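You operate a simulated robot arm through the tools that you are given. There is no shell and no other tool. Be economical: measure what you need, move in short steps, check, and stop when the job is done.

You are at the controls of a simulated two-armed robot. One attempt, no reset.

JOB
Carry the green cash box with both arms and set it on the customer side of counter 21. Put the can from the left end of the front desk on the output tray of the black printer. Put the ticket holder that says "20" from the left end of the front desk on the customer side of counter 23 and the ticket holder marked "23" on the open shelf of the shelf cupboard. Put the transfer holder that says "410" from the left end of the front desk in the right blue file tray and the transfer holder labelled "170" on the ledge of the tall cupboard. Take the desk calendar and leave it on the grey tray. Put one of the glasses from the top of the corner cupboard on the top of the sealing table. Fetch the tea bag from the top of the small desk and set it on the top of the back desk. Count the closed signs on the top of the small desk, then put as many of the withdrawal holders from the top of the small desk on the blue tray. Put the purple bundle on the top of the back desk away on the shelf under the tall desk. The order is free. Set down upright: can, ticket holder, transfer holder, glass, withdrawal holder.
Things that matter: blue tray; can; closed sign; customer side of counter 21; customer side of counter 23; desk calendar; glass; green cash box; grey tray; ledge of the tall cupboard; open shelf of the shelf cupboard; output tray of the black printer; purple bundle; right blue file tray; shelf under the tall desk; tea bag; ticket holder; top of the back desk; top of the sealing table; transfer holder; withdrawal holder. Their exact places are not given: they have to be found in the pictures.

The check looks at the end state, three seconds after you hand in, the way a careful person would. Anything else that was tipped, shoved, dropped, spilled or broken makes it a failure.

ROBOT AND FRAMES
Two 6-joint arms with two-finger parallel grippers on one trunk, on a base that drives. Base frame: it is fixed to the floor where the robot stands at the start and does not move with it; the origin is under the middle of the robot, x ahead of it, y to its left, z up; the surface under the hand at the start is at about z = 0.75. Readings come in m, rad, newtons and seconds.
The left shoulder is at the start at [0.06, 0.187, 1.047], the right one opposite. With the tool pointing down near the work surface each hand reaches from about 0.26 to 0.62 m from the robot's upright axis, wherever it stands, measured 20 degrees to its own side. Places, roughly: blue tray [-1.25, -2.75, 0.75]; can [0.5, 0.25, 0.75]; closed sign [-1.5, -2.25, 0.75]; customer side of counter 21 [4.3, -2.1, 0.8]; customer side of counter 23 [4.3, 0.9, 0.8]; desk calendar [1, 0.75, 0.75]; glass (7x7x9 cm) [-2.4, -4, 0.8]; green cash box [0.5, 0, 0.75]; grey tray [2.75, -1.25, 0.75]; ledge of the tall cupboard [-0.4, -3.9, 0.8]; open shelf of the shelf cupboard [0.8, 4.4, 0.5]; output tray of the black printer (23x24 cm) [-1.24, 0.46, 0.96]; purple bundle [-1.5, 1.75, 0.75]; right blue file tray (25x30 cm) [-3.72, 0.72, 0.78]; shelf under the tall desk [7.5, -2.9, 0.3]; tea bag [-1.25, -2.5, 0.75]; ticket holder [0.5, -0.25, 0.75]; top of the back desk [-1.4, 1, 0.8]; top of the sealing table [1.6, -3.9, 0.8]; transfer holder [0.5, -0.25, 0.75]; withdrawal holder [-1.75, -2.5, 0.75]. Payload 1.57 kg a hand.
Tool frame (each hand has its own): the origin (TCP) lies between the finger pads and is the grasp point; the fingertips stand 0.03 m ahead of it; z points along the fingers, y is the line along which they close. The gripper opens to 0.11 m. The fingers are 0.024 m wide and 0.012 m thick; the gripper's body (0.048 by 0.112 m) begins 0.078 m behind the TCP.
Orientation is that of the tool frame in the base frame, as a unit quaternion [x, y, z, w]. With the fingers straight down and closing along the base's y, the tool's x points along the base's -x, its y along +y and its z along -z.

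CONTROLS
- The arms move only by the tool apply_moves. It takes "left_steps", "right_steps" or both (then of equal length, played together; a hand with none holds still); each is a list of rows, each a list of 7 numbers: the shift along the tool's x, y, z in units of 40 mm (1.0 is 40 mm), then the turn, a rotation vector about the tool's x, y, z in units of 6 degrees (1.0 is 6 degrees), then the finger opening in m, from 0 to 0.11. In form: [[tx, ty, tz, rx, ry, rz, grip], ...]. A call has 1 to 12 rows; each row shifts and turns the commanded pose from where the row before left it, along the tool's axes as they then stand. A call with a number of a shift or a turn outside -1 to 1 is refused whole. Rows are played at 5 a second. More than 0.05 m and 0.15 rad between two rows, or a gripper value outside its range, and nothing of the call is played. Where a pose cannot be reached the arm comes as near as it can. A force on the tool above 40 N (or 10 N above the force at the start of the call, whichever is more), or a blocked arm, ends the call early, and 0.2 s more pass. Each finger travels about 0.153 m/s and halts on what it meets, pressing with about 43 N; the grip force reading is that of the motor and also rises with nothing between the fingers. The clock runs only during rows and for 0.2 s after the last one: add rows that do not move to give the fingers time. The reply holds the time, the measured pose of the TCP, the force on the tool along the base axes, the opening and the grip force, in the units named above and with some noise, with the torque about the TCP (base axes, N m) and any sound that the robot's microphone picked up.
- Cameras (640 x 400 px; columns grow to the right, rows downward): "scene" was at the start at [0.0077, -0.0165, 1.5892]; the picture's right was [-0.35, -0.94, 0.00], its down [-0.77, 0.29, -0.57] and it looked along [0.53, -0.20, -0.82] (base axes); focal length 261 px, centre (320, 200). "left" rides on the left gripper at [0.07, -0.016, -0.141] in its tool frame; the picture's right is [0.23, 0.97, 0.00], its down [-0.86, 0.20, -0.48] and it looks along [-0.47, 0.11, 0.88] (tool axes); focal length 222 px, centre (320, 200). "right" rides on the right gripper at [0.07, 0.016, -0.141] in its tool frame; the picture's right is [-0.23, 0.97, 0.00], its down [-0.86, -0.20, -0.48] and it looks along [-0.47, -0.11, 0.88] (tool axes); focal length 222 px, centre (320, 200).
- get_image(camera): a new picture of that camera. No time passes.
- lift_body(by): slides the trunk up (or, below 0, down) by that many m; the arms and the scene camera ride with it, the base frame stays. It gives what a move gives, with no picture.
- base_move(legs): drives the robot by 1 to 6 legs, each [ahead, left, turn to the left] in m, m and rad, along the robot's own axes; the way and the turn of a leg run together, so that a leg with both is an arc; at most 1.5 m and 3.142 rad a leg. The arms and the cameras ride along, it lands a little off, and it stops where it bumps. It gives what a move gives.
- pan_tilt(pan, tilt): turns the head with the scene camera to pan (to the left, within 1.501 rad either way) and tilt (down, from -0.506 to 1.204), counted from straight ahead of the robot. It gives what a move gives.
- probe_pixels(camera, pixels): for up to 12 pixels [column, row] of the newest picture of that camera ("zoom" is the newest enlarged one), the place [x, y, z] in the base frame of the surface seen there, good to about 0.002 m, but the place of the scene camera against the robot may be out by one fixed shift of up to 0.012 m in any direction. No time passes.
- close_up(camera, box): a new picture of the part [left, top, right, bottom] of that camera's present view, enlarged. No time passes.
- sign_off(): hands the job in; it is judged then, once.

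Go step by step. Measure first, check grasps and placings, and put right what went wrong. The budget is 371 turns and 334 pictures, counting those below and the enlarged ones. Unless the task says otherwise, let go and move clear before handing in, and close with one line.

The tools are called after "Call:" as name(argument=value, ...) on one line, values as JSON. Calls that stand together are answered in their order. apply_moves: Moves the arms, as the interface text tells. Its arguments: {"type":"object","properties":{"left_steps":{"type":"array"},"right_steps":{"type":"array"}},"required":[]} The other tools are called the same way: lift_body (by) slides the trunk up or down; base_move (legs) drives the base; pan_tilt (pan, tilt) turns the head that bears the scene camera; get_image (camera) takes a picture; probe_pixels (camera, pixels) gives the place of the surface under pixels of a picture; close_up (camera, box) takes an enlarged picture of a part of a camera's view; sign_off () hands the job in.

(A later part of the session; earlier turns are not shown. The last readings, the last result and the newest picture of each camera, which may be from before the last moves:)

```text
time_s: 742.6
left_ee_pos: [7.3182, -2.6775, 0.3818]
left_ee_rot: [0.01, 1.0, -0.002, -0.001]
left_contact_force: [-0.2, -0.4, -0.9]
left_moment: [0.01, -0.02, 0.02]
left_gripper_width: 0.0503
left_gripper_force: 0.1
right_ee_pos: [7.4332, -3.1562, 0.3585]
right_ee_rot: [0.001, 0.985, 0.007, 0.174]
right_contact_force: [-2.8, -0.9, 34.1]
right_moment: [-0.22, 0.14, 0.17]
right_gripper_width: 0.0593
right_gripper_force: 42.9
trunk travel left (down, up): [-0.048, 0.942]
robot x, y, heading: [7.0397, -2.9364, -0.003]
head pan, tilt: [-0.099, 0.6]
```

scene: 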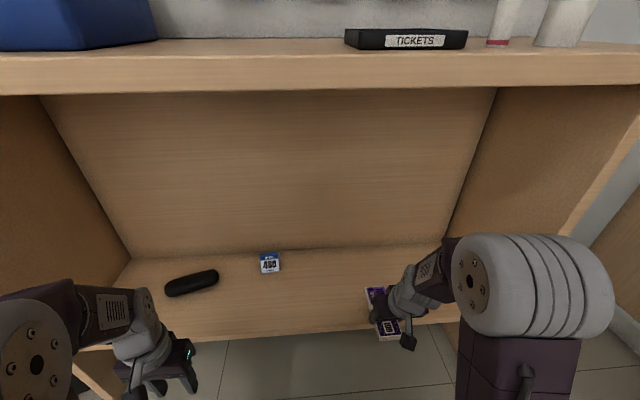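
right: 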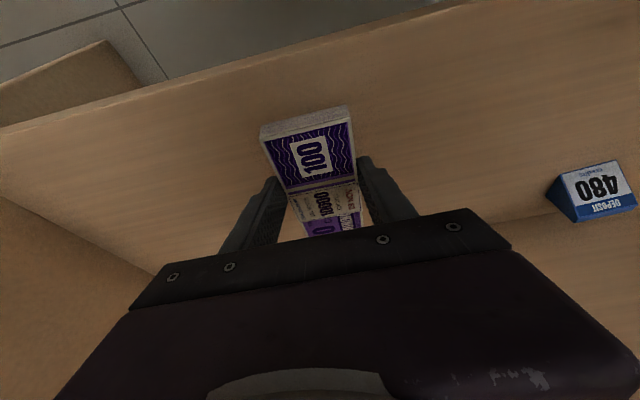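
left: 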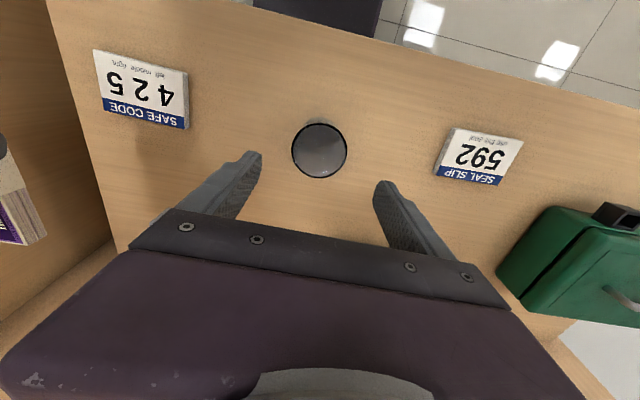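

Call:
apply_moves(right_steps=[[0, 0, 0, 0, 0, 0, 0.08], [0, 0, 0, 0, 0, 0, 0.085], [0, 0, 0, 0, 0, 0, 0.085]])

Call:
lift_body(by=0.06)

Call:
base_move(legs=[[-0.5, 0, 0]])

Call:
get_image(camera="scene")

```text
time_s: 743.4
left_ee_pos: [7.3182, -2.6772, 0.3804]
left_ee_rot: [0.01, 1.0, -0.002, -0.001]
left_contact_force: [-0.7, 0.5, -0.8]
left_moment: [0.02, -0.01, 0.01]
left_gripper_width: 0.0502
left_gripper_force: 0.1
right_ee_pos: [7.431, -3.1553, 0.3584]
right_ee_rot: [0.001, 0.985, 0.007, 0.172]
right_contact_force: [-6.8, 17.9, 24.4]
right_moment: [-0.3, 0.26, -0.29]
right_gripper_width: 0.0687
right_gripper_force: 0.0
trunk travel left (down, up): [-0.048, 0.942]
robot x, y, heading: [7.0371, -2.9384, -0.001]
head pan, tilt: [-0.099, 0.6]
```

```text
time_s: 744.4
left_ee_pos: [7.3191, -2.6784, 0.441]
left_ee_rot: [0.01, 1.0, 0.0, -0.001]
left_contact_force: [0.4, -0.1, -0.7]
left_moment: [0.01, -0.01, -0.03]
left_gripper_width: 0.0501
left_gripper_force: 0.1
right_ee_pos: [7.4321, -3.1565, 0.4163]
right_ee_rot: [0.0, 0.985, 0.009, 0.17]
right_contact_force: [-0.1, -0.6, -0.8]
right_moment: [0.0, -0.02, 0.05]
right_gripper_width: 0.0848
right_gripper_force: 0.0
trunk travel left (down, up): [-0.108, 0.882]
robot x, y, heading: [7.0361, -2.9384, 0.001]
head pan, tilt: [-0.099, 0.6]
```

```text
time_s: 747.4
left_ee_pos: [6.8194, -2.6775, 0.4405]
left_ee_rot: [0.017, 1.0, -0.001, -0.002]
left_contact_force: [0.4, 0.8, 0.0]
left_moment: [0.01, 0.02, -0.02]
left_gripper_width: 0.0499
left_gripper_force: 0.1
right_ee_pos: [6.9254, -3.1578, 0.4176]
right_ee_rot: [0.008, 0.985, 0.006, 0.171]
right_contact_force: [-0.1, 0.0, -0.3]
right_moment: [0.01, 0.0, 0.01]
right_gripper_width: 0.085
right_gripper_force: 0.1
trunk travel left (down, up): [-0.108, 0.882]
robot x, y, heading: [6.538, -2.9314, -0.011]
head pan, tilt: [-0.099, 0.6]
```

```text
129 pictures are left
```

scene: 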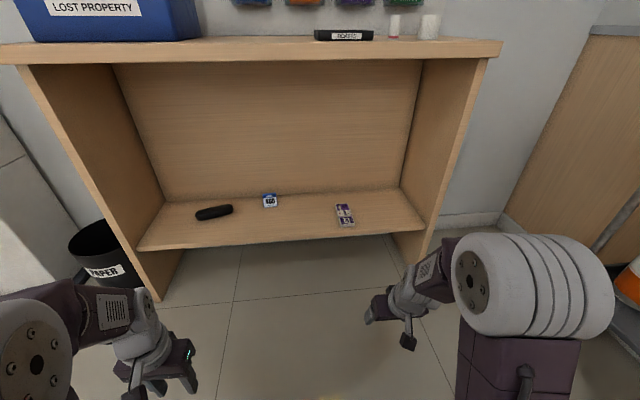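

Bundle lies on the shelf. Restore posture and head back for the can and ticket 23.

Call:
lift_body(by=0.6)

Call:
apply_moves(right_steps=[[0, 0, 0, 0, 0.83, 0, 0.09], [0, 0, 0, 0, 0.83, 0, 0.09], [0, 0, 0, 0, 0.83, 0, 0.09], [0, 0, 0, 0, 0.83, 0, 0.09]])

Call:
base_move(legs=[[-1.2, -0.55, 0.011], [-1.4, 0, 0], [-1.3, 0, 0], [-0.9, 0.9, 0], [-1.2, 0.8, 0]])

Call:
pan_tilt(pan=0.5, tilt=0.6)

Call:
get_image(camera="scene")

```text
refused: 0.6 is not a number from -0.4 to 0.4
```

```text
time_s: 748.4
left_ee_pos: [6.8185, -2.6771, 0.4398]
left_ee_rot: [0.017, 1.0, -0.001, -0.002]
left_contact_force: [1.7, 0.8, -0.2]
left_moment: [0.01, -0.02, -0.01]
left_gripper_width: 0.0503
left_gripper_force: 0.1
right_ee_pos: [6.9248, -3.1569, 0.4169]
right_ee_rot: [0.008, 1.0, 0.009, -0.002]
right_contact_force: [-0.5, 0.1, 0.1]
right_moment: [0.01, -0.02, -0.02]
right_gripper_width: 0.0898
right_gripper_force: 0.0
trunk travel left (down, up): [-0.108, 0.882]
robot x, y, heading: [6.5354, -2.9325, -0.013]
head pan, tilt: [-0.099, 0.6]
```

```text
time_s: 780.2
left_ee_pos: [0.8605, -1.5663, 0.4399]
left_ee_rot: [0.003, 1.0, -0.001, -0.002]
left_contact_force: [0.1, 0.0, -0.5]
left_moment: [0.02, 0.03, 0.0]
left_gripper_width: 0.0502
left_gripper_force: 0.0
right_ee_pos: [0.9793, -2.0419, 0.416]
right_ee_rot: [-0.007, 1.0, 0.009, -0.002]
right_contact_force: [-0.4, 0.3, -0.8]
right_moment: [-0.02, -0.02, -0.03]
right_gripper_width: 0.0902
right_gripper_force: 0.0
trunk travel left (down, up): [-0.108, 0.882]
robot x, y, heading: [0.583, -1.8237, 0.009]
head pan, tilt: [-0.099, 0.6]
```

```text
time_s: 781.2
left_ee_pos: [0.8604, -1.5648, 0.44]
left_ee_rot: [0.003, 1.0, 0.0, -0.002]
left_contact_force: [0.2, 0.5, 0.2]
left_moment: [-0.01, 0.0, 0.01]
left_gripper_width: 0.0499
left_gripper_force: 0.0
right_ee_pos: [0.9785, -2.0428, 0.4158]
right_ee_rot: [-0.006, 1.0, 0.008, -0.002]
right_contact_force: [0.1, -0.4, 0.1]
right_moment: [-0.02, 0.01, 0.02]
right_gripper_width: 0.0899
right_gripper_force: 0.0
trunk travel left (down, up): [-0.108, 0.882]
robot x, y, heading: [0.5815, -1.8245, 0.01]
head pan, tilt: [0.499, 0.6]
```

```text
128 pictures are left
```

scene: 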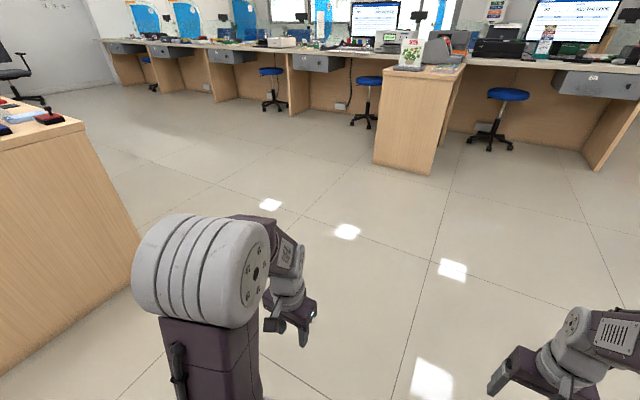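

Call:
lift_body(by=0.4)

Call:
lift_body(by=0.2)

Call:
base_move(legs=[[-1.03, 0.4, -0.01], [0, 1.35, 0]])

Call:
pan_tilt(pan=0, tilt=0.8)

Call:
get_image(camera="scene")

```text
time_s: 785.0
left_ee_pos: [0.8603, -1.5649, 0.8392]
left_ee_rot: [0.004, 1.0, -0.001, -0.001]
left_contact_force: [0.0, 0.1, -0.1]
left_moment: [0.03, 0.01, 0.01]
left_gripper_width: 0.0501
left_gripper_force: 0.0
right_ee_pos: [0.9802, -2.0417, 0.8186]
right_ee_rot: [-0.007, 1.0, 0.008, -0.002]
right_contact_force: [-0.3, -0.4, -1.4]
right_moment: [-0.01, 0.01, 0.01]
right_gripper_width: 0.0899
right_gripper_force: 0.0
trunk travel left (down, up): [-0.508, 0.482]
robot x, y, heading: [0.5824, -1.8285, 0.013]
head pan, tilt: [0.499, 0.6]
```

```text
time_s: 787.2
left_ee_pos: [0.861, -1.5656, 1.0399]
left_ee_rot: [0.004, 1.0, -0.001, -0.002]
left_contact_force: [0.7, -0.5, -0.9]
left_moment: [0.01, 0.02, 0.04]
left_gripper_width: 0.0503
left_gripper_force: 0.1
right_ee_pos: [0.9789, -2.0427, 1.0169]
right_ee_rot: [-0.007, 1.0, 0.008, -0.002]
right_contact_force: [0.0, -0.4, -0.1]
right_moment: [0.0, -0.02, 0.0]
right_gripper_width: 0.0897
right_gripper_force: 0.0
trunk travel left (down, up): [-0.708, 0.282]
robot x, y, heading: [0.5844, -1.8281, 0.015]
head pan, tilt: [0.499, 0.6]
```

```text
time_s: 799.4
left_ee_pos: [-0.1624, 0.2185, 1.0408]
left_ee_rot: [0.011, 1.0, 0.0, -0.002]
left_contact_force: [-0.4, 0.3, 0.3]
left_moment: [0.0, 0.0, 0.0]
left_gripper_width: 0.0501
left_gripper_force: 0.0
right_ee_pos: [-0.0522, -0.2593, 1.0159]
right_ee_rot: [0.001, 1.0, 0.009, -0.002]
right_contact_force: [0.2, -0.5, -0.1]
right_moment: [-0.02, 0.04, 0.01]
right_gripper_width: 0.09
right_gripper_force: 0.0
trunk travel left (down, up): [-0.708, 0.282]
robot x, y, heading: [-0.4435, -0.0352, -0.001]
head pan, tilt: [0.499, 0.6]
```

```text
time_s: 800.3
left_ee_pos: [-0.1641, 0.2191, 1.0407]
left_ee_rot: [0.011, 1.0, 0.0, -0.001]
left_contact_force: [-0.4, 0.4, 0.1]
left_moment: [-0.05, 0.0, -0.01]
left_gripper_width: 0.0501
left_gripper_force: 0.1
right_ee_pos: [-0.0518, -0.2589, 1.0166]
right_ee_rot: [0.0, 1.0, 0.008, -0.002]
right_contact_force: [-0.7, -0.3, 0.0]
right_moment: [-0.01, 0.01, 0.0]
right_gripper_width: 0.0901
right_gripper_force: 0.2
trunk travel left (down, up): [-0.708, 0.282]
robot x, y, heading: [-0.4448, -0.0438, 0.004]
head pan, tilt: [0.0, 0.799]
```

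```text
127 pictures are left
```

scene: 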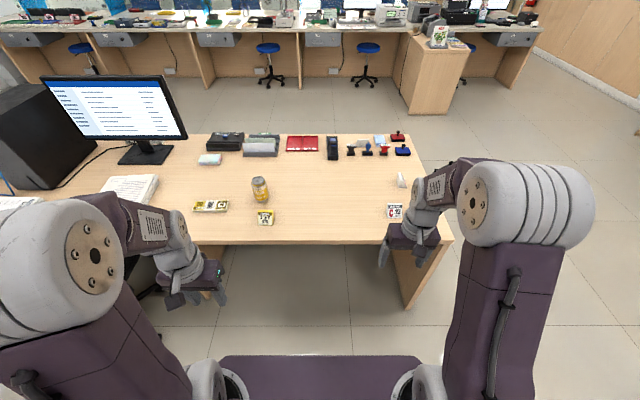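

Call:
base_move(legs=[[0.39, -0.05, 0]])

Call:
apply_moves(left_steps=[[-0.8, 0.2, 0, 0, 0, 0, 0.11], [-0.8, 0.2, 0, 0, 0, 0, 0.11], [-0.8, 0.2, 0, 0, 0, 0, 0.11], [-0.8, 0.2, 0, 0, 0, 0, 0.11]])

Call:
get_image(camera="right")

Call:
get_image(camera="left")

```text
time_s: 802.8
left_ee_pos: [0.2263, 0.1656, 1.0402]
left_ee_rot: [0.01, 1.0, -0.001, -0.001]
left_contact_force: [-0.5, 0.3, 0.0]
left_moment: [0.01, 0.02, -0.02]
left_gripper_width: 0.0501
left_gripper_force: 0.1
right_ee_pos: [0.3387, -0.3121, 1.017]
right_ee_rot: [0.0, 1.0, 0.008, -0.002]
right_contact_force: [-0.6, -0.1, 0.2]
right_moment: [0.02, -0.03, -0.03]
right_gripper_width: 0.09
right_gripper_force: 0.1
trunk travel left (down, up): [-0.708, 0.282]
robot x, y, heading: [-0.0572, -0.092, 0.001]
head pan, tilt: [0.0, 0.799]
```

```text
time_s: 803.8
left_ee_pos: [0.3593, 0.1961, 1.0399]
left_ee_rot: [0.01, 1.0, -0.002, -0.003]
left_contact_force: [0.5, 0.5, -0.4]
left_moment: [-0.02, 0.04, 0.01]
left_gripper_width: 0.11
left_gripper_force: 0.0
right_ee_pos: [0.3408, -0.3114, 1.0163]
right_ee_rot: [0.001, 1.0, 0.008, -0.001]
right_contact_force: [-0.2, -0.2, 0.6]
right_moment: [-0.01, 0.0, 0.01]
right_gripper_width: 0.0901
right_gripper_force: 0.0
trunk travel left (down, up): [-0.708, 0.282]
robot x, y, heading: [-0.0564, -0.0916, -0.003]
head pan, tilt: [0.0, 0.799]
```

```text
126 pictures are left
```

right: 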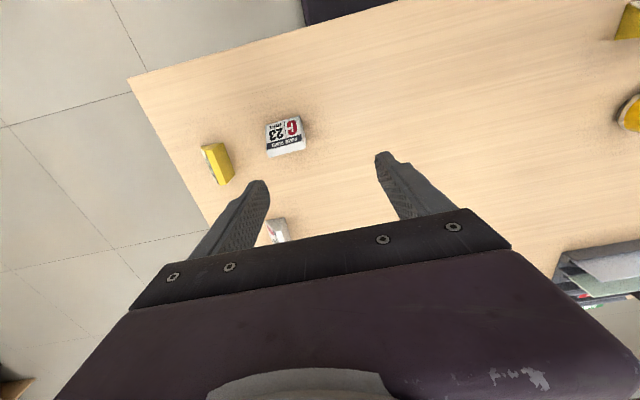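

```text
125 pictures are left
```

left: 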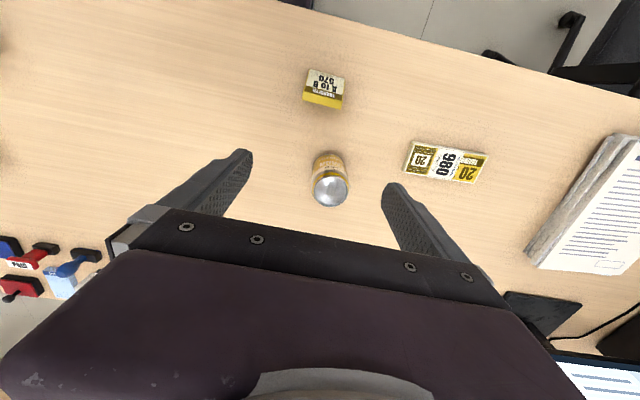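

Call:
close_up(camera="right", box=[250, 100, 320, 165])

Call:
probe_pixels(camera="left", pixels=[[314, 190], [347, 188], [330, 178], [330, 205], [330, 190], [328, 156], [316, 165], [343, 165]])

Call:
probe_pixels(camera="zoom", pixels=[[160, 210], [440, 145], [180, 350], [490, 290], [190, 400], [490, 335], [320, 250]])

```text
6.15 times, centred on (285, 132) of right
```

zoom: 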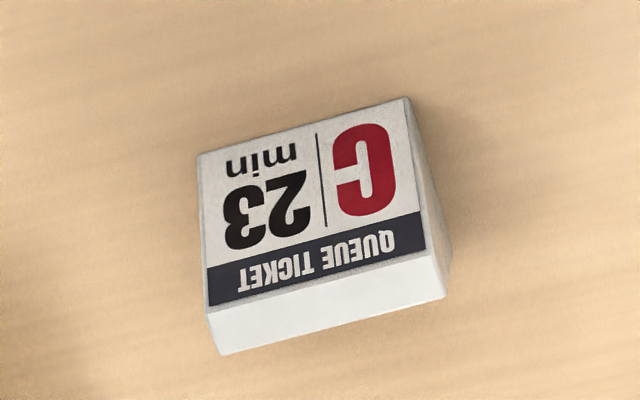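

```text
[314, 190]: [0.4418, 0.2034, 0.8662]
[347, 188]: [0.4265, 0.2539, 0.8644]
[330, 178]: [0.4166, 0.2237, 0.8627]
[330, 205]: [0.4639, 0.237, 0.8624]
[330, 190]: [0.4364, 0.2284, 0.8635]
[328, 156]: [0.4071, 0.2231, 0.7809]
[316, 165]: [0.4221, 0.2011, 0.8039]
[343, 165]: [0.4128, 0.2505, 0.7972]
```

```text
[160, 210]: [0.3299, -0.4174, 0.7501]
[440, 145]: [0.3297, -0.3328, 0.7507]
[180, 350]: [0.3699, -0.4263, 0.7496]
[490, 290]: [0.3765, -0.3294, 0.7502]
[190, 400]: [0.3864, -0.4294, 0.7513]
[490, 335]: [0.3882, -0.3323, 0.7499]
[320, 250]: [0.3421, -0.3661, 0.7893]
```

Call:
probe_pixels(camera="zoom", pixels=[[203, 160], [405, 104], [210, 300], [424, 247], [225, 347], [438, 293], [448, 250]])

```text
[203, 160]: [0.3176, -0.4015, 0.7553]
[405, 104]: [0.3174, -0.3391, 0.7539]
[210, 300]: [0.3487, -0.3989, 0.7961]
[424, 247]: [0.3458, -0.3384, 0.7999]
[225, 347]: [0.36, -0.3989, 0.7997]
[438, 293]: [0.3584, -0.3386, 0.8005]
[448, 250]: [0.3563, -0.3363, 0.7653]
```

Call:
pan_tilt(pan=1.35, tilt=0.35)

Call:
get_image(camera="scene")

Call:
close_up(camera="scene", box=[270, 80, 390, 190])

```text
time_s: 805.3
left_ee_pos: [0.3575, 0.1946, 1.0414]
left_ee_rot: [0.01, 1.0, -0.001, -0.002]
left_contact_force: [0.1, -0.4, -0.2]
left_moment: [-0.02, 0.0, 0.05]
left_gripper_width: 0.1101
left_gripper_force: 0.1
right_ee_pos: [0.3401, -0.3111, 1.0166]
right_ee_rot: [0.0, 1.0, 0.007, -0.002]
right_contact_force: [0.0, 0.1, -0.5]
right_moment: [0.0, -0.01, -0.01]
right_gripper_width: 0.0901
right_gripper_force: 0.1
trunk travel left (down, up): [-0.708, 0.282]
robot x, y, heading: [-0.0519, -0.0928, -0.0]
head pan, tilt: [1.349, 0.351]
```

```text
123 pictures are left
```

scene: 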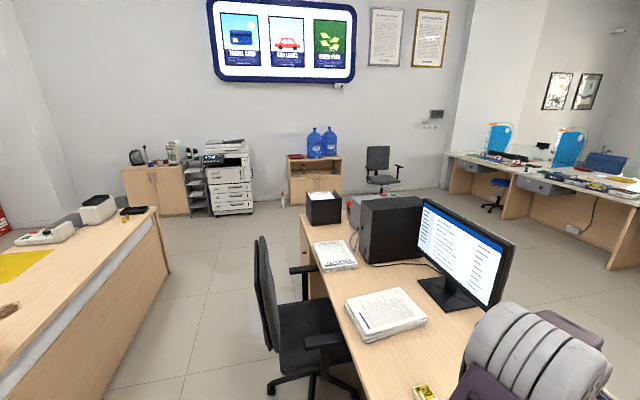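

```text
3.64 times, centred on (330, 135) of scene
```

zoom: 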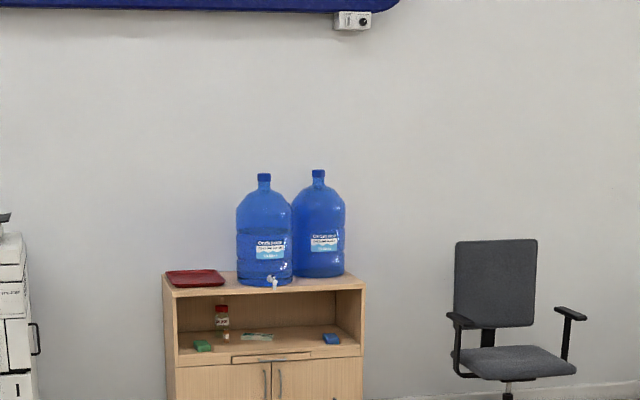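

Call:
probe_pixels(camera="zoom", pixels=[[240, 360], [300, 355], [340, 350], [180, 362], [355, 350], [260, 292], [270, 325], [220, 320], [330, 338], [205, 345], [260, 335], [350, 283]])

Call:
close_up(camera="scene", box=[280, 145, 350, 190])

```text
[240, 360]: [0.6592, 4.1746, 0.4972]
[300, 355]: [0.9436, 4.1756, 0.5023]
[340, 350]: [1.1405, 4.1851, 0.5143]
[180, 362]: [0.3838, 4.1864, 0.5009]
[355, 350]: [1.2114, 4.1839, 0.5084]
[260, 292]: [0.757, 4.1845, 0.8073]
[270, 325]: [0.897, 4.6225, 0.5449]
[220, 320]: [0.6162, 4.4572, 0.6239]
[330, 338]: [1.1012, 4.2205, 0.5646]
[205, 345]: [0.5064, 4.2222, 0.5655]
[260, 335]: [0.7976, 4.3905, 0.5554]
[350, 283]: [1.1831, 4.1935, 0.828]
```

```text
8.89 times, centred on (315, 168) of scene
```

zoom: 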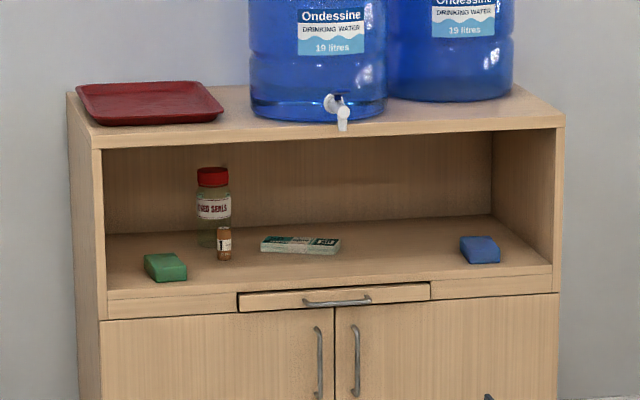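

The shelf: floor z≈0.54, opening only 25 cm high, front y≈4.175, free near x≈0.95. I'll grip ticket 23 with a 45° forward lean.

Call:
base_move(legs=[[-0.1, 0, 0]])

Call:
apply_moves(right_steps=[[0, 0, 0, 0, -0.9375, 0, 0.085], [0, 0, 0, 0, -0.9375, 0, 0.085], [0, 0, 0, 0, -0.9375, 0, 0.085], [0, 0, 0, 0, -0.9375, 0, 0.085], [0, 0, 0, 0, -0.9375, 0, 0.085], [0, 0, 0, 0, -0.9375, 0, 0.085], [0, 0, 0, 0, -0.9375, 0, 0.085], [0, 0, 0, 0, -0.9375, 0, 0.085]])

Call:
get_image(camera="right")

```text
time_s: 806.4
left_ee_pos: [0.2581, 0.1961, 1.0413]
left_ee_rot: [0.011, 1.0, -0.001, -0.002]
left_contact_force: [-0.4, 0.8, 0.4]
left_moment: [0.02, -0.01, -0.01]
left_gripper_width: 0.1101
left_gripper_force: 0.0
right_ee_pos: [0.2392, -0.3116, 1.0159]
right_ee_rot: [0.0, 1.0, 0.008, -0.002]
right_contact_force: [-0.7, -0.6, 0.5]
right_moment: [0.0, -0.01, 0.0]
right_gripper_width: 0.0903
right_gripper_force: 0.1
trunk travel left (down, up): [-0.708, 0.282]
robot x, y, heading: [-0.1538, -0.0928, -0.001]
head pan, tilt: [1.349, 0.351]
```

```text
time_s: 808.2
left_ee_pos: [0.2572, 0.195, 1.0412]
left_ee_rot: [0.011, 1.0, -0.001, -0.002]
left_contact_force: [0.1, 0.0, -0.4]
left_moment: [0.0, 0.01, -0.01]
left_gripper_width: 0.1101
left_gripper_force: 0.1
right_ee_pos: [0.2378, -0.2965, 1.0157]
right_ee_rot: [-0.003, 0.969, 0.04, 0.244]
right_contact_force: [0.0, -0.3, -0.2]
right_moment: [-0.01, -0.01, -0.04]
right_gripper_width: 0.0852
right_gripper_force: 0.0
right hand out of reach, approached as far as the arm can: row 5, 6, 7, 8
trunk travel left (down, up): [-0.708, 0.282]
robot x, y, heading: [-0.1505, -0.0946, -0.001]
head pan, tilt: [1.349, 0.351]
```

```text
120 pictures are left
```

right: 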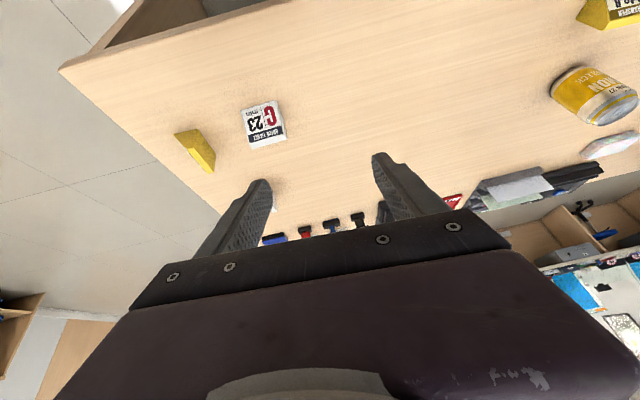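

Call:
apply_moves(right_steps=[[-0.707, 0, 0.707, 0, 0, 0, 0.085], [-0.707, 0, 0.707, 0, 0, 0, 0.085], [-0.707, 0, 0.707, 0, 0, 0, 0.085], [-0.707, 0, 0.707, 0, 0, 0, 0.085], [0, 0, 0, 0, 0, 0, 0.085]])

```text
time_s: 809.4
left_ee_pos: [0.2562, 0.1965, 1.0414]
left_ee_rot: [0.011, 1.0, 0.0, -0.001]
left_contact_force: [-0.4, -0.1, -0.2]
left_moment: [0.01, 0.0, -0.01]
left_gripper_width: 0.1101
left_gripper_force: 0.2
right_ee_pos: [0.395, -0.2888, 0.9704]
right_ee_rot: [-0.003, 0.969, 0.039, 0.245]
right_contact_force: [0.1, -1.0, -0.8]
right_moment: [0.01, 0.02, 0.01]
right_gripper_width: 0.085
right_gripper_force: 0.1
trunk travel left (down, up): [-0.708, 0.282]
robot x, y, heading: [-0.157, -0.0878, -0.003]
head pan, tilt: [1.349, 0.351]
```

Call:
apply_moves(right_steps=[[0, 0, 0, 0, -0.9, 0, 0.085], [0, 0, 0, 0, -0.9, 0, 0.085], [0, 0, 0, 0, -0.9, 0, 0.085]])

```text
time_s: 810.2
left_ee_pos: [0.257, 0.1961, 1.0406]
left_ee_rot: [0.01, 1.0, -0.001, -0.002]
left_contact_force: [-0.1, 1.0, 1.3]
left_moment: [-0.01, 0.02, 0.0]
left_gripper_width: 0.11
left_gripper_force: 0.0
right_ee_pos: [0.3925, -0.2781, 0.9697]
right_ee_rot: [-0.005, 0.944, 0.061, 0.324]
right_contact_force: [0.6, 0.1, -0.3]
right_moment: [0.02, 0.01, 0.02]
right_gripper_width: 0.0851
right_gripper_force: 0.0
right hand out of reach, approached as far as the arm can: row 1, 2
trunk travel left (down, up): [-0.708, 0.282]
robot x, y, heading: [-0.1534, -0.0935, -0.009]
head pan, tilt: [1.349, 0.351]
```

Call:
apply_moves(right_steps=[[0, 0, 0, 0.68, 0, 0, 0.085], [0, 0, 0, 0.68, 0, 0, 0.085], [0, 0, 0, 0, 0, 0, 0.085]])

Call:
get_image(camera="right")

```text
time_s: 811.0
left_ee_pos: [0.2571, 0.1951, 1.0418]
left_ee_rot: [0.01, 1.0, 0.0, -0.002]
left_contact_force: [-0.2, -0.6, -0.9]
left_moment: [0.01, -0.02, -0.02]
left_gripper_width: 0.11
left_gripper_force: 0.0
right_ee_pos: [0.3937, -0.2789, 0.9689]
right_ee_rot: [0.006, 0.946, 0.028, 0.322]
right_contact_force: [0.7, 1.0, -0.1]
right_moment: [0.01, 0.01, 0.01]
right_gripper_width: 0.0852
right_gripper_force: 0.1
right hand out of reach, approached as far as the arm can: row 2
trunk travel left (down, up): [-0.708, 0.282]
robot x, y, heading: [-0.1543, -0.0928, -0.004]
head pan, tilt: [1.349, 0.351]
```

```text
119 pictures are left
```

right: 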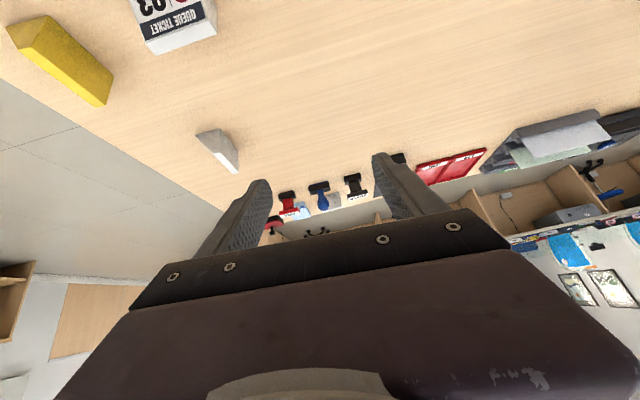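

Call:
apply_moves(left_steps=[[0, 0, -1, 0, 0, 0, 0.11], [0, 0, -1, 0, 0, 0, 0.11], [0, 0, -1, 0, 0, 0, 0.11]])

Call:
base_move(legs=[[-0.052, -0.09, 0]])

Call:
lift_body(by=-0.1)

Call:
get_image(camera="right")

```text
time_s: 811.8
left_ee_pos: [0.2573, 0.1953, 1.1624]
left_ee_rot: [0.011, 1.0, 0.0, -0.002]
left_contact_force: [0.4, -0.2, -0.1]
left_moment: [0.02, 0.0, 0.0]
left_gripper_width: 0.1098
left_gripper_force: 0.2
right_ee_pos: [0.3932, -0.2777, 0.9699]
right_ee_rot: [0.006, 0.946, 0.029, 0.323]
right_contact_force: [0.0, 0.5, 0.4]
right_moment: [0.02, 0.01, 0.02]
right_gripper_width: 0.0849
right_gripper_force: 0.0
trunk travel left (down, up): [-0.708, 0.282]
robot x, y, heading: [-0.1564, -0.0917, -0.006]
head pan, tilt: [1.349, 0.351]
```

```text
time_s: 813.0
left_ee_pos: [0.2049, 0.1045, 1.1614]
left_ee_rot: [0.008, 1.0, -0.001, -0.001]
left_contact_force: [-0.8, -0.2, -0.1]
left_moment: [-0.02, 0.02, -0.02]
left_gripper_width: 0.1101
left_gripper_force: 0.0
right_ee_pos: [0.3412, -0.3674, 0.9688]
right_ee_rot: [0.004, 0.946, 0.029, 0.323]
right_contact_force: [0.7, 0.0, 0.5]
right_moment: [0.0, -0.03, -0.02]
right_gripper_width: 0.0851
right_gripper_force: 0.1
trunk travel left (down, up): [-0.708, 0.282]
robot x, y, heading: [-0.2066, -0.182, -0.0]
head pan, tilt: [1.349, 0.351]
```

```text
time_s: 814.3
left_ee_pos: [0.2038, 0.1053, 1.0619]
left_ee_rot: [0.008, 1.0, -0.001, -0.002]
left_contact_force: [-0.4, 0.3, -0.4]
left_moment: [-0.01, 0.02, 0.0]
left_gripper_width: 0.1102
left_gripper_force: 0.1
right_ee_pos: [0.3405, -0.368, 0.8694]
right_ee_rot: [0.005, 0.946, 0.029, 0.323]
right_contact_force: [0.5, -0.9, 0.2]
right_moment: [0.0, 0.0, -0.01]
right_gripper_width: 0.0851
right_gripper_force: 0.1
trunk travel left (down, up): [-0.608, 0.382]
robot x, y, heading: [-0.2046, -0.1855, 0.002]
head pan, tilt: [1.349, 0.351]
```

```text
118 pictures are left
```

right: 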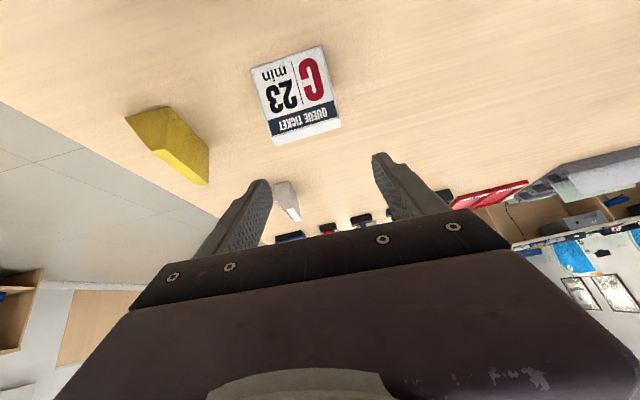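

Call:
lift_body(by=-0.055)

Call:
get_image(camera="right")

Call:
probe_pixels(camera="right", pixels=[[280, 168], [350, 150], [285, 150], [330, 120]])

```text
time_s: 815.3
left_ee_pos: [0.2053, 0.1054, 1.0057]
left_ee_rot: [0.008, 1.0, -0.001, -0.002]
left_contact_force: [0.9, -1.1, -0.1]
left_moment: [0.02, -0.04, -0.04]
left_gripper_width: 0.1099
left_gripper_force: 0.1
right_ee_pos: [0.3409, -0.3686, 0.8142]
right_ee_rot: [0.004, 0.946, 0.03, 0.322]
right_contact_force: [0.0, 0.8, -1.5]
right_moment: [0.02, -0.01, -0.02]
right_gripper_width: 0.0851
right_gripper_force: 0.1
trunk travel left (down, up): [-0.553, 0.437]
robot x, y, heading: [-0.205, -0.1859, 0.001]
head pan, tilt: [1.349, 0.351]
```

```text
117 pictures are left
```

right: 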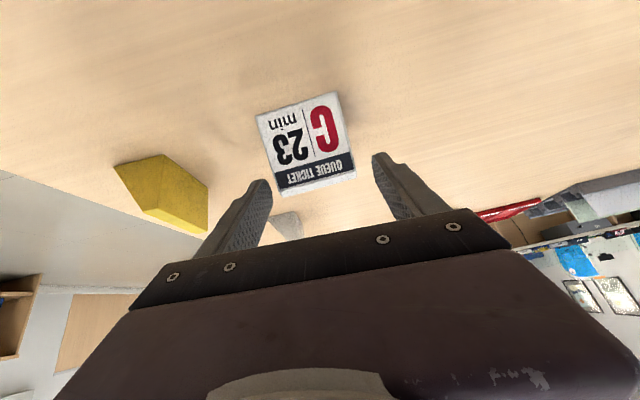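

```text
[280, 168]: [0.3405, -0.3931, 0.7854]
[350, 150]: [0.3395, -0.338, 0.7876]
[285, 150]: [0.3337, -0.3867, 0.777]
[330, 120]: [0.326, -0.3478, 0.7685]
```

Call:
lift_body(by=-0.027)

Call:
apply_moves(right_steps=[[0, 0, 0, 0, 0, 0, 0.0], [0, 0, 0, 0, 0, 0, 0], [0, 0, 0, 0, 0, 0, 0], [0, 0, 0, 0, 0, 0, 0]])

Call:
lift_body(by=0.03)

Call:
get_image(camera="right")

```text
time_s: 816.0
left_ee_pos: [0.2053, 0.1054, 0.9803]
left_ee_rot: [0.007, 1.0, -0.001, -0.002]
left_contact_force: [0.7, -0.7, -0.8]
left_moment: [-0.02, 0.02, 0.01]
left_gripper_width: 0.1099
left_gripper_force: 0.1
right_ee_pos: [0.3398, -0.3679, 0.7881]
right_ee_rot: [0.004, 0.946, 0.029, 0.323]
right_contact_force: [0.1, 0.0, 0.3]
right_moment: [-0.01, 0.04, 0.02]
right_gripper_width: 0.0849
right_gripper_force: 0.0
trunk travel left (down, up): [-0.526, 0.464]
robot x, y, heading: [-0.2057, -0.1848, 0.003]
head pan, tilt: [1.349, 0.351]
```

```text
time_s: 817.0
left_ee_pos: [0.2032, 0.1053, 0.9802]
left_ee_rot: [0.008, 1.0, -0.001, -0.001]
left_contact_force: [-0.2, 0.4, 0.8]
left_moment: [0.01, 0.01, -0.03]
left_gripper_width: 0.1103
left_gripper_force: 0.0
right_ee_pos: [0.3418, -0.3686, 0.7885]
right_ee_rot: [0.004, 0.945, 0.029, 0.325]
right_contact_force: [3.2, -3.2, 9.8]
right_moment: [-0.46, -0.09, 0.07]
right_gripper_width: 0.0637
right_gripper_force: 43.0
trunk travel left (down, up): [-0.526, 0.464]
robot x, y, heading: [-0.2057, -0.1812, 0.001]
head pan, tilt: [1.349, 0.351]
```

```text
time_s: 817.8
left_ee_pos: [0.2049, 0.105, 1.0107]
left_ee_rot: [0.007, 1.0, -0.001, -0.003]
left_contact_force: [-0.1, -0.8, -0.4]
left_moment: [0.03, 0.02, 0.04]
left_gripper_width: 0.1101
left_gripper_force: 0.0
right_ee_pos: [0.3406, -0.3673, 0.8168]
right_ee_rot: [0.004, 0.946, 0.029, 0.322]
right_contact_force: [0.5, -0.1, -1.0]
right_moment: [-0.01, 0.0, 0.02]
right_gripper_width: 0.0632
right_gripper_force: 43.4
trunk travel left (down, up): [-0.556, 0.434]
robot x, y, heading: [-0.2053, -0.1805, 0.007]
head pan, tilt: [1.349, 0.351]
```

```text
116 pictures are left
```

right: 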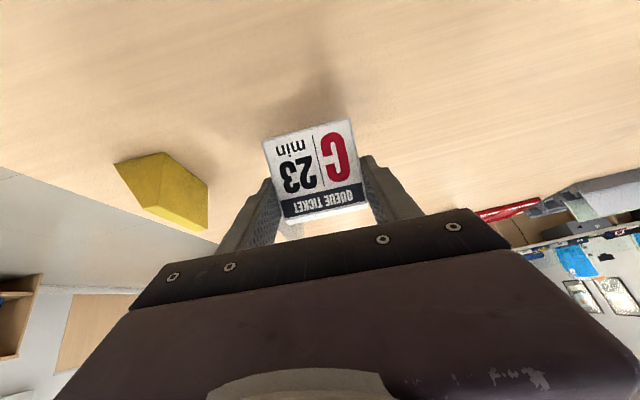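

Call:
lift_body(by=0.15)

Call:
base_move(legs=[[0.15, 0.1, 0]])

Call:
apply_moves(left_steps=[[-0.8, 0.1, 0, 0, 0, 0, 0.11], [-0.8, 0.1, 0, 0, 0, 0, 0.11], [0, 0, 0.9, 0, 0, 0, 0.11], [0, 0, 0.9, 0, 0, 0, 0.11], [0, 0, 0.9, 0, 0, 0, 0.11]])

Call:
get_image(camera="left")

```text
time_s: 819.5
left_ee_pos: [0.206, 0.1053, 1.1596]
left_ee_rot: [0.008, 1.0, -0.001, -0.002]
left_contact_force: [-0.1, -0.6, 0.1]
left_moment: [-0.06, 0.04, -0.04]
left_gripper_width: 0.1102
left_gripper_force: 0.1
right_ee_pos: [0.3415, -0.3693, 0.9671]
right_ee_rot: [0.004, 0.946, 0.029, 0.323]
right_contact_force: [-0.4, 0.0, 0.2]
right_moment: [-0.01, 0.02, -0.03]
right_gripper_width: 0.063
right_gripper_force: 43.1
trunk travel left (down, up): [-0.706, 0.284]
robot x, y, heading: [-0.2076, -0.1838, 0.005]
head pan, tilt: [1.349, 0.351]
```

```text
time_s: 821.0
left_ee_pos: [0.3571, 0.2068, 1.1609]
left_ee_rot: [0.008, 1.0, 0.001, -0.002]
left_contact_force: [0.1, 0.0, 0.1]
left_moment: [-0.01, 0.0, -0.02]
left_gripper_width: 0.1098
left_gripper_force: 0.0
right_ee_pos: [0.4938, -0.2651, 0.9671]
right_ee_rot: [0.004, 0.946, 0.03, 0.323]
right_contact_force: [0.9, -0.6, -0.4]
right_moment: [0.0, 0.03, 0.05]
right_gripper_width: 0.0629
right_gripper_force: 42.7
trunk travel left (down, up): [-0.706, 0.284]
robot x, y, heading: [-0.0512, -0.0814, 0.004]
head pan, tilt: [1.349, 0.351]
```

```text
time_s: 822.2
left_ee_pos: [0.4257, 0.2157, 1.0516]
left_ee_rot: [0.008, 1.0, -0.001, -0.003]
left_contact_force: [-0.1, -0.3, -0.8]
left_moment: [0.02, -0.01, 0.01]
left_gripper_width: 0.1103
left_gripper_force: 0.0
right_ee_pos: [0.4948, -0.2644, 0.967]
right_ee_rot: [0.003, 0.946, 0.029, 0.321]
right_contact_force: [0.5, 0.5, -0.7]
right_moment: [0.0, -0.01, 0.02]
right_gripper_width: 0.063
right_gripper_force: 42.7
trunk travel left (down, up): [-0.706, 0.284]
robot x, y, heading: [-0.0525, -0.0825, 0.003]
head pan, tilt: [1.349, 0.351]
```

```text
115 pictures are left
```

left: 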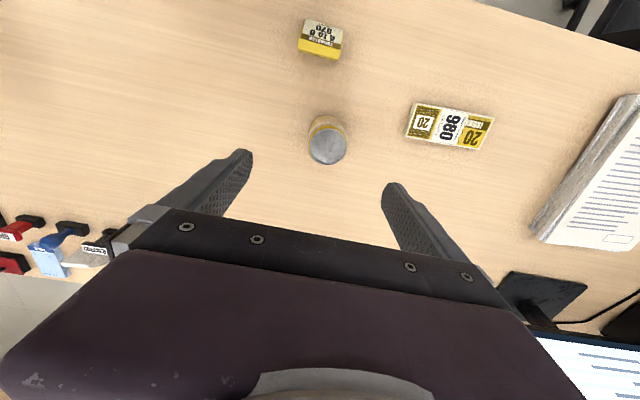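

Call:
probe_pixels(camera="left", pixels=[[309, 145], [346, 145], [328, 130], [328, 162], [328, 146], [327, 118]])

```text
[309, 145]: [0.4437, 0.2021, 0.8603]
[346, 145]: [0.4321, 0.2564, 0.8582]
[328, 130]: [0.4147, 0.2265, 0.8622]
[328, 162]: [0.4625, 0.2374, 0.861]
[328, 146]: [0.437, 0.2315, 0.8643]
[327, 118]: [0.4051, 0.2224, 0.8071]
```

Call:
apply_moves(left_steps=[[-0.32, 0.38, 0, 0, 0, 0, 0.11], [0, 0, 1, 0, 0, 0, 0.11], [0, 0, 1, 0, 0, 0, 0.11], [0, 0, 1, 0, 0, 0, 0.11], [0, 0, 1, 0, 0, 0, 0.11], [0, 0, 0, 0, 0, 0, 0.11]])

Call:
get_image(camera="left")

```text
time_s: 823.6
left_ee_pos: [0.4324, 0.2256, 0.8947]
left_ee_rot: [0.008, 1.0, 0.0, -0.001]
left_contact_force: [0.5, 1.1, -0.3]
left_moment: [0.0, -0.01, 0.02]
left_gripper_width: 0.1096
left_gripper_force: 0.1
right_ee_pos: [0.4938, -0.2644, 0.9669]
right_ee_rot: [0.003, 0.946, 0.03, 0.323]
right_contact_force: [0.0, 0.6, -1.3]
right_moment: [0.0, 0.02, -0.01]
right_gripper_width: 0.0626
right_gripper_force: 43.1
trunk travel left (down, up): [-0.706, 0.284]
robot x, y, heading: [-0.0532, -0.0809, 0.001]
head pan, tilt: [1.349, 0.351]
```

```text
114 pictures are left
```

left: 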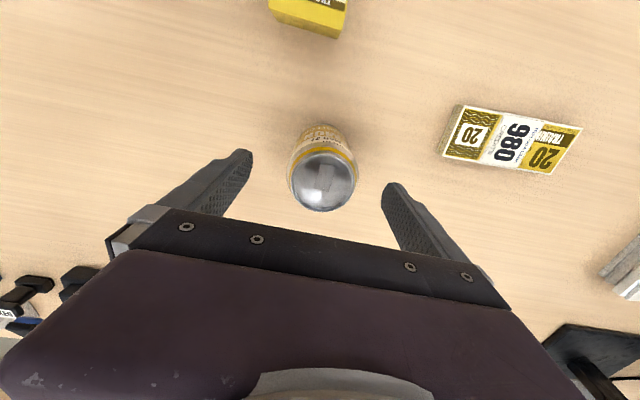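

Call:
apply_moves(left_steps=[[-0.15, 0.12, 0.5, 0, 0, 0, 0.11], [0, 0, 0.8, 0, 0, 0, 0.11], [0, 0, 0.8, 0, 0, 0, 0.11], [0, 0, 0, 0, 0, 0, 0.05], [0, 0, 0, 0, 0, 0, 0.05], [0, 0, 0, 0, 0, 0, 0.05], [0, 0, 0, 0, 0, 0, 0.05]])

Call:
get_image(camera="left")

```text
time_s: 825.2
left_ee_pos: [0.4402, 0.2323, 0.8089]
left_ee_rot: [0.008, 1.0, 0.0, -0.003]
left_contact_force: [0.1, -0.3, 0.3]
left_moment: [0.05, -0.07, 0.01]
left_gripper_width: 0.0653
left_gripper_force: 43.2
right_ee_pos: [0.4946, -0.2638, 0.9684]
right_ee_rot: [0.004, 0.946, 0.029, 0.323]
right_contact_force: [0.0, -0.2, -0.4]
right_moment: [-0.01, 0.0, 0.03]
right_gripper_width: 0.0627
right_gripper_force: 42.8
trunk travel left (down, up): [-0.706, 0.284]
robot x, y, heading: [-0.0544, -0.0824, 0.003]
head pan, tilt: [1.349, 0.351]
```

```text
113 pictures are left
```

left: 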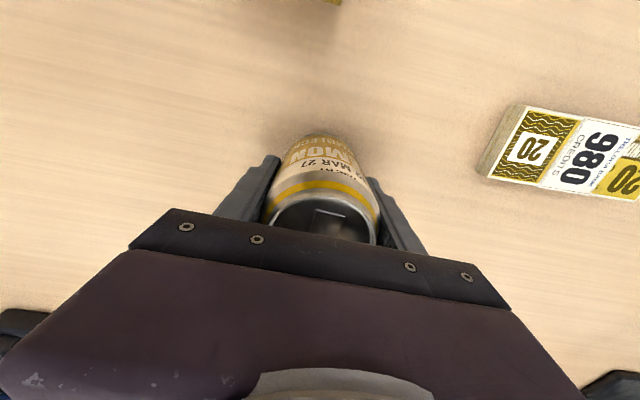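

Can gripped. Lift, tuck in, back off and turn to face the printer.

Call:
apply_moves(left_steps=[[0, 0, -0.5, 0, 0, 0, 0.05], [0, 0, -1, 0, 0, 0, 0.05], [0, 0, -1, 0, 0, 0, 0.05], [0, 0, -1, 0, 0, 0, 0.05], [0, 0, -1, 0, 0, 0, 0.05], [0, 0, -1, 0, 0, 0, 0.05], [0.35, -0.8, 0, 0, 0, 0, 0.05], [0.35, -0.8, 0, 0, 0, 0, 0.05], [0.35, -0.8, 0, 0, 0, 0, 0.05], [0.35, -0.8, 0, 0, 0, 0, 0.05]])

Call:
lift_body(by=0.08)

Call:
base_move(legs=[[-0.4, -0.05, 0], [0, 0, 3.14]])

Call:
pan_tilt(pan=-0.3, tilt=0.8)

Call:
get_image(camera="scene")

```text
time_s: 827.5
left_ee_pos: [0.382, 0.1066, 1.0279]
left_ee_rot: [0.007, 1.0, 0.0, -0.002]
left_contact_force: [0.6, 0.1, -3.6]
left_moment: [0.02, 0.02, -0.01]
left_gripper_width: 0.0655
left_gripper_force: 42.9
right_ee_pos: [0.4938, -0.2652, 0.9684]
right_ee_rot: [0.003, 0.946, 0.031, 0.323]
right_contact_force: [-1.0, -0.1, -0.3]
right_moment: [-0.01, 0.01, 0.03]
right_gripper_width: 0.0626
right_gripper_force: 42.9
trunk travel left (down, up): [-0.706, 0.284]
robot x, y, heading: [-0.0529, -0.0787, 0.004]
head pan, tilt: [1.349, 0.351]
```

```text
time_s: 828.6
left_ee_pos: [0.3826, 0.1077, 1.1084]
left_ee_rot: [0.008, 1.0, 0.001, -0.003]
left_contact_force: [0.4, 0.1, -3.6]
left_moment: [0.0, 0.01, 0.02]
left_gripper_width: 0.0655
left_gripper_force: 42.7
right_ee_pos: [0.4935, -0.2645, 1.0468]
right_ee_rot: [0.004, 0.946, 0.03, 0.323]
right_contact_force: [-0.2, -0.4, -0.3]
right_moment: [-0.01, 0.0, 0.05]
right_gripper_width: 0.0628
right_gripper_force: 43.3
trunk travel left (down, up): [-0.786, 0.204]
robot x, y, heading: [-0.0508, -0.0813, 0.002]
head pan, tilt: [1.349, 0.351]
```

```text
time_s: 838.2
left_ee_pos: [-0.8894, -0.2886, 1.1072]
left_ee_rot: [0.999, -0.047, 0.002, -0.001]
left_contact_force: [-0.9, -0.2, -3.1]
left_moment: [0.03, -0.02, 0.0]
left_gripper_width: 0.0653
left_gripper_force: 42.9
right_ee_pos: [-0.9715, 0.0912, 1.0473]
right_ee_rot: [0.945, -0.041, -0.324, 0.017]
right_contact_force: [-0.3, 0.1, -0.5]
right_moment: [0.02, 0.0, 0.04]
right_gripper_width: 0.0631
right_gripper_force: 42.8
trunk travel left (down, up): [-0.786, 0.204]
robot x, y, heading: [-0.4393, -0.1366, 3.063]
head pan, tilt: [1.349, 0.351]
```

```text
time_s: 839.9
left_ee_pos: [-0.8886, -0.2892, 1.1076]
left_ee_rot: [0.999, -0.047, 0.003, 0.0]
left_contact_force: [-0.3, 0.4, -3.3]
left_moment: [0.0, 0.02, -0.01]
left_gripper_width: 0.0654
left_gripper_force: 42.9
right_ee_pos: [-0.9723, 0.0905, 1.0468]
right_ee_rot: [0.945, -0.041, -0.323, 0.017]
right_contact_force: [0.4, 0.0, -1.2]
right_moment: [-0.02, 0.01, 0.0]
right_gripper_width: 0.0628
right_gripper_force: 43.2
trunk travel left (down, up): [-0.786, 0.204]
robot x, y, heading: [-0.4415, -0.1337, 3.067]
head pan, tilt: [-0.3, 0.799]
```

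```text
112 pictures are left
```

scene: 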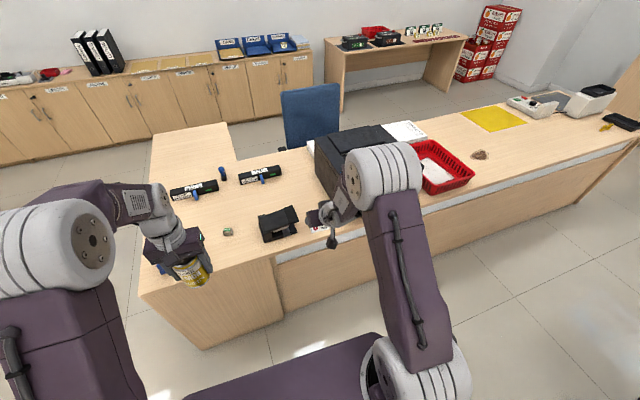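

Call:
base_move(legs=[[0.15, 0, 0.075]])

Call:
pan_tilt(pan=-1.5, tilt=0.7)

Call:
get_image(camera="scene")

```text
time_s: 841.3
left_ee_pos: [-1.0242, -0.3168, 1.1091]
left_ee_rot: [1.0, -0.009, 0.001, 0.0]
left_contact_force: [-0.1, 0.4, -3.0]
left_moment: [0.01, 0.01, -0.01]
left_gripper_width: 0.0655
left_gripper_force: 43.4
right_ee_pos: [-1.1349, 0.0565, 1.0479]
right_ee_rot: [0.946, -0.005, -0.324, 0.029]
right_contact_force: [0.4, -0.8, -1.3]
right_moment: [0.0, 0.01, -0.02]
right_gripper_width: 0.0627
right_gripper_force: 42.7
trunk travel left (down, up): [-0.786, 0.204]
robot x, y, heading: [-0.5906, -0.127, -3.141]
head pan, tilt: [-0.3, 0.799]
```

```text
time_s: 842.7
left_ee_pos: [-1.0267, -0.3175, 1.1074]
left_ee_rot: [1.0, -0.009, 0.003, -0.001]
left_contact_force: [0.7, -0.5, -4.1]
left_moment: [-0.01, 0.0, 0.0]
left_gripper_width: 0.0652
left_gripper_force: 42.6
right_ee_pos: [-1.1375, 0.056, 1.0483]
right_ee_rot: [0.947, -0.004, -0.321, 0.03]
right_contact_force: [0.2, -0.7, -0.5]
right_moment: [0.01, -0.01, -0.02]
right_gripper_width: 0.0631
right_gripper_force: 42.8
trunk travel left (down, up): [-0.786, 0.204]
robot x, y, heading: [-0.5904, -0.1297, -3.14]
head pan, tilt: [-1.499, 0.7]
```

```text
111 pictures are left
```

scene: 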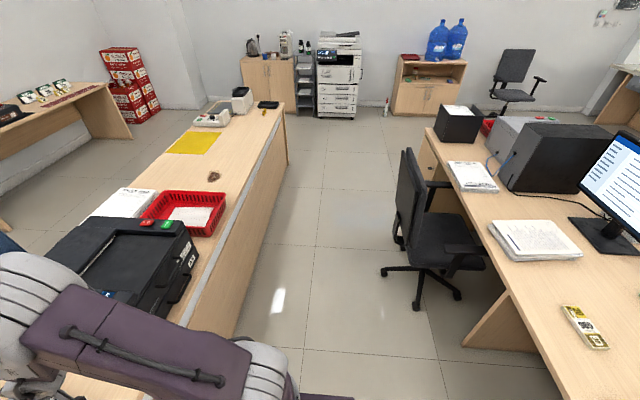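

Call:
probe_pixels(camera="scene", pixels=[[383, 270], [405, 160], [120, 265], [160, 240], [100, 295], [150, 285], [180, 235], [75, 265], [110, 225], [185, 260], [140, 228], [160, 225]])

Call:
close_up(camera="scene", box=[30, 190, 250, 320])

```text
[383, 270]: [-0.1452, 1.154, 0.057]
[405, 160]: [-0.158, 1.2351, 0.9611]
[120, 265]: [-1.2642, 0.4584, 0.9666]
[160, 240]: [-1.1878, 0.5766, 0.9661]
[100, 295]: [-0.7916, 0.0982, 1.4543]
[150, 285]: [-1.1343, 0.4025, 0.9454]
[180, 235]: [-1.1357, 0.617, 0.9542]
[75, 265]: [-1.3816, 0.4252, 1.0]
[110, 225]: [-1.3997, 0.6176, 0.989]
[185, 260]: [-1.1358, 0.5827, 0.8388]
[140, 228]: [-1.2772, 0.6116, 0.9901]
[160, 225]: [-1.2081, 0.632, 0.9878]
```

```text
2.91 times, centred on (140, 255) of scene
```

zoom: 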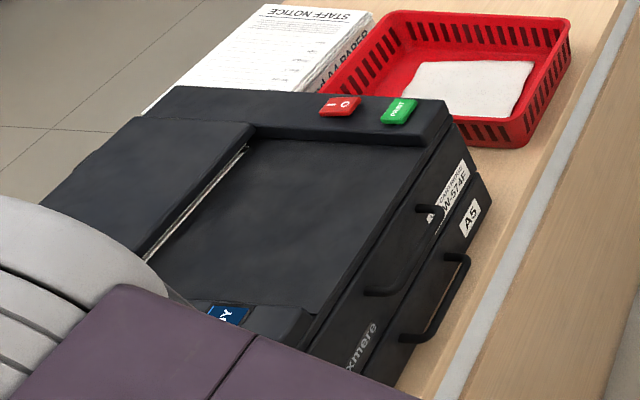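

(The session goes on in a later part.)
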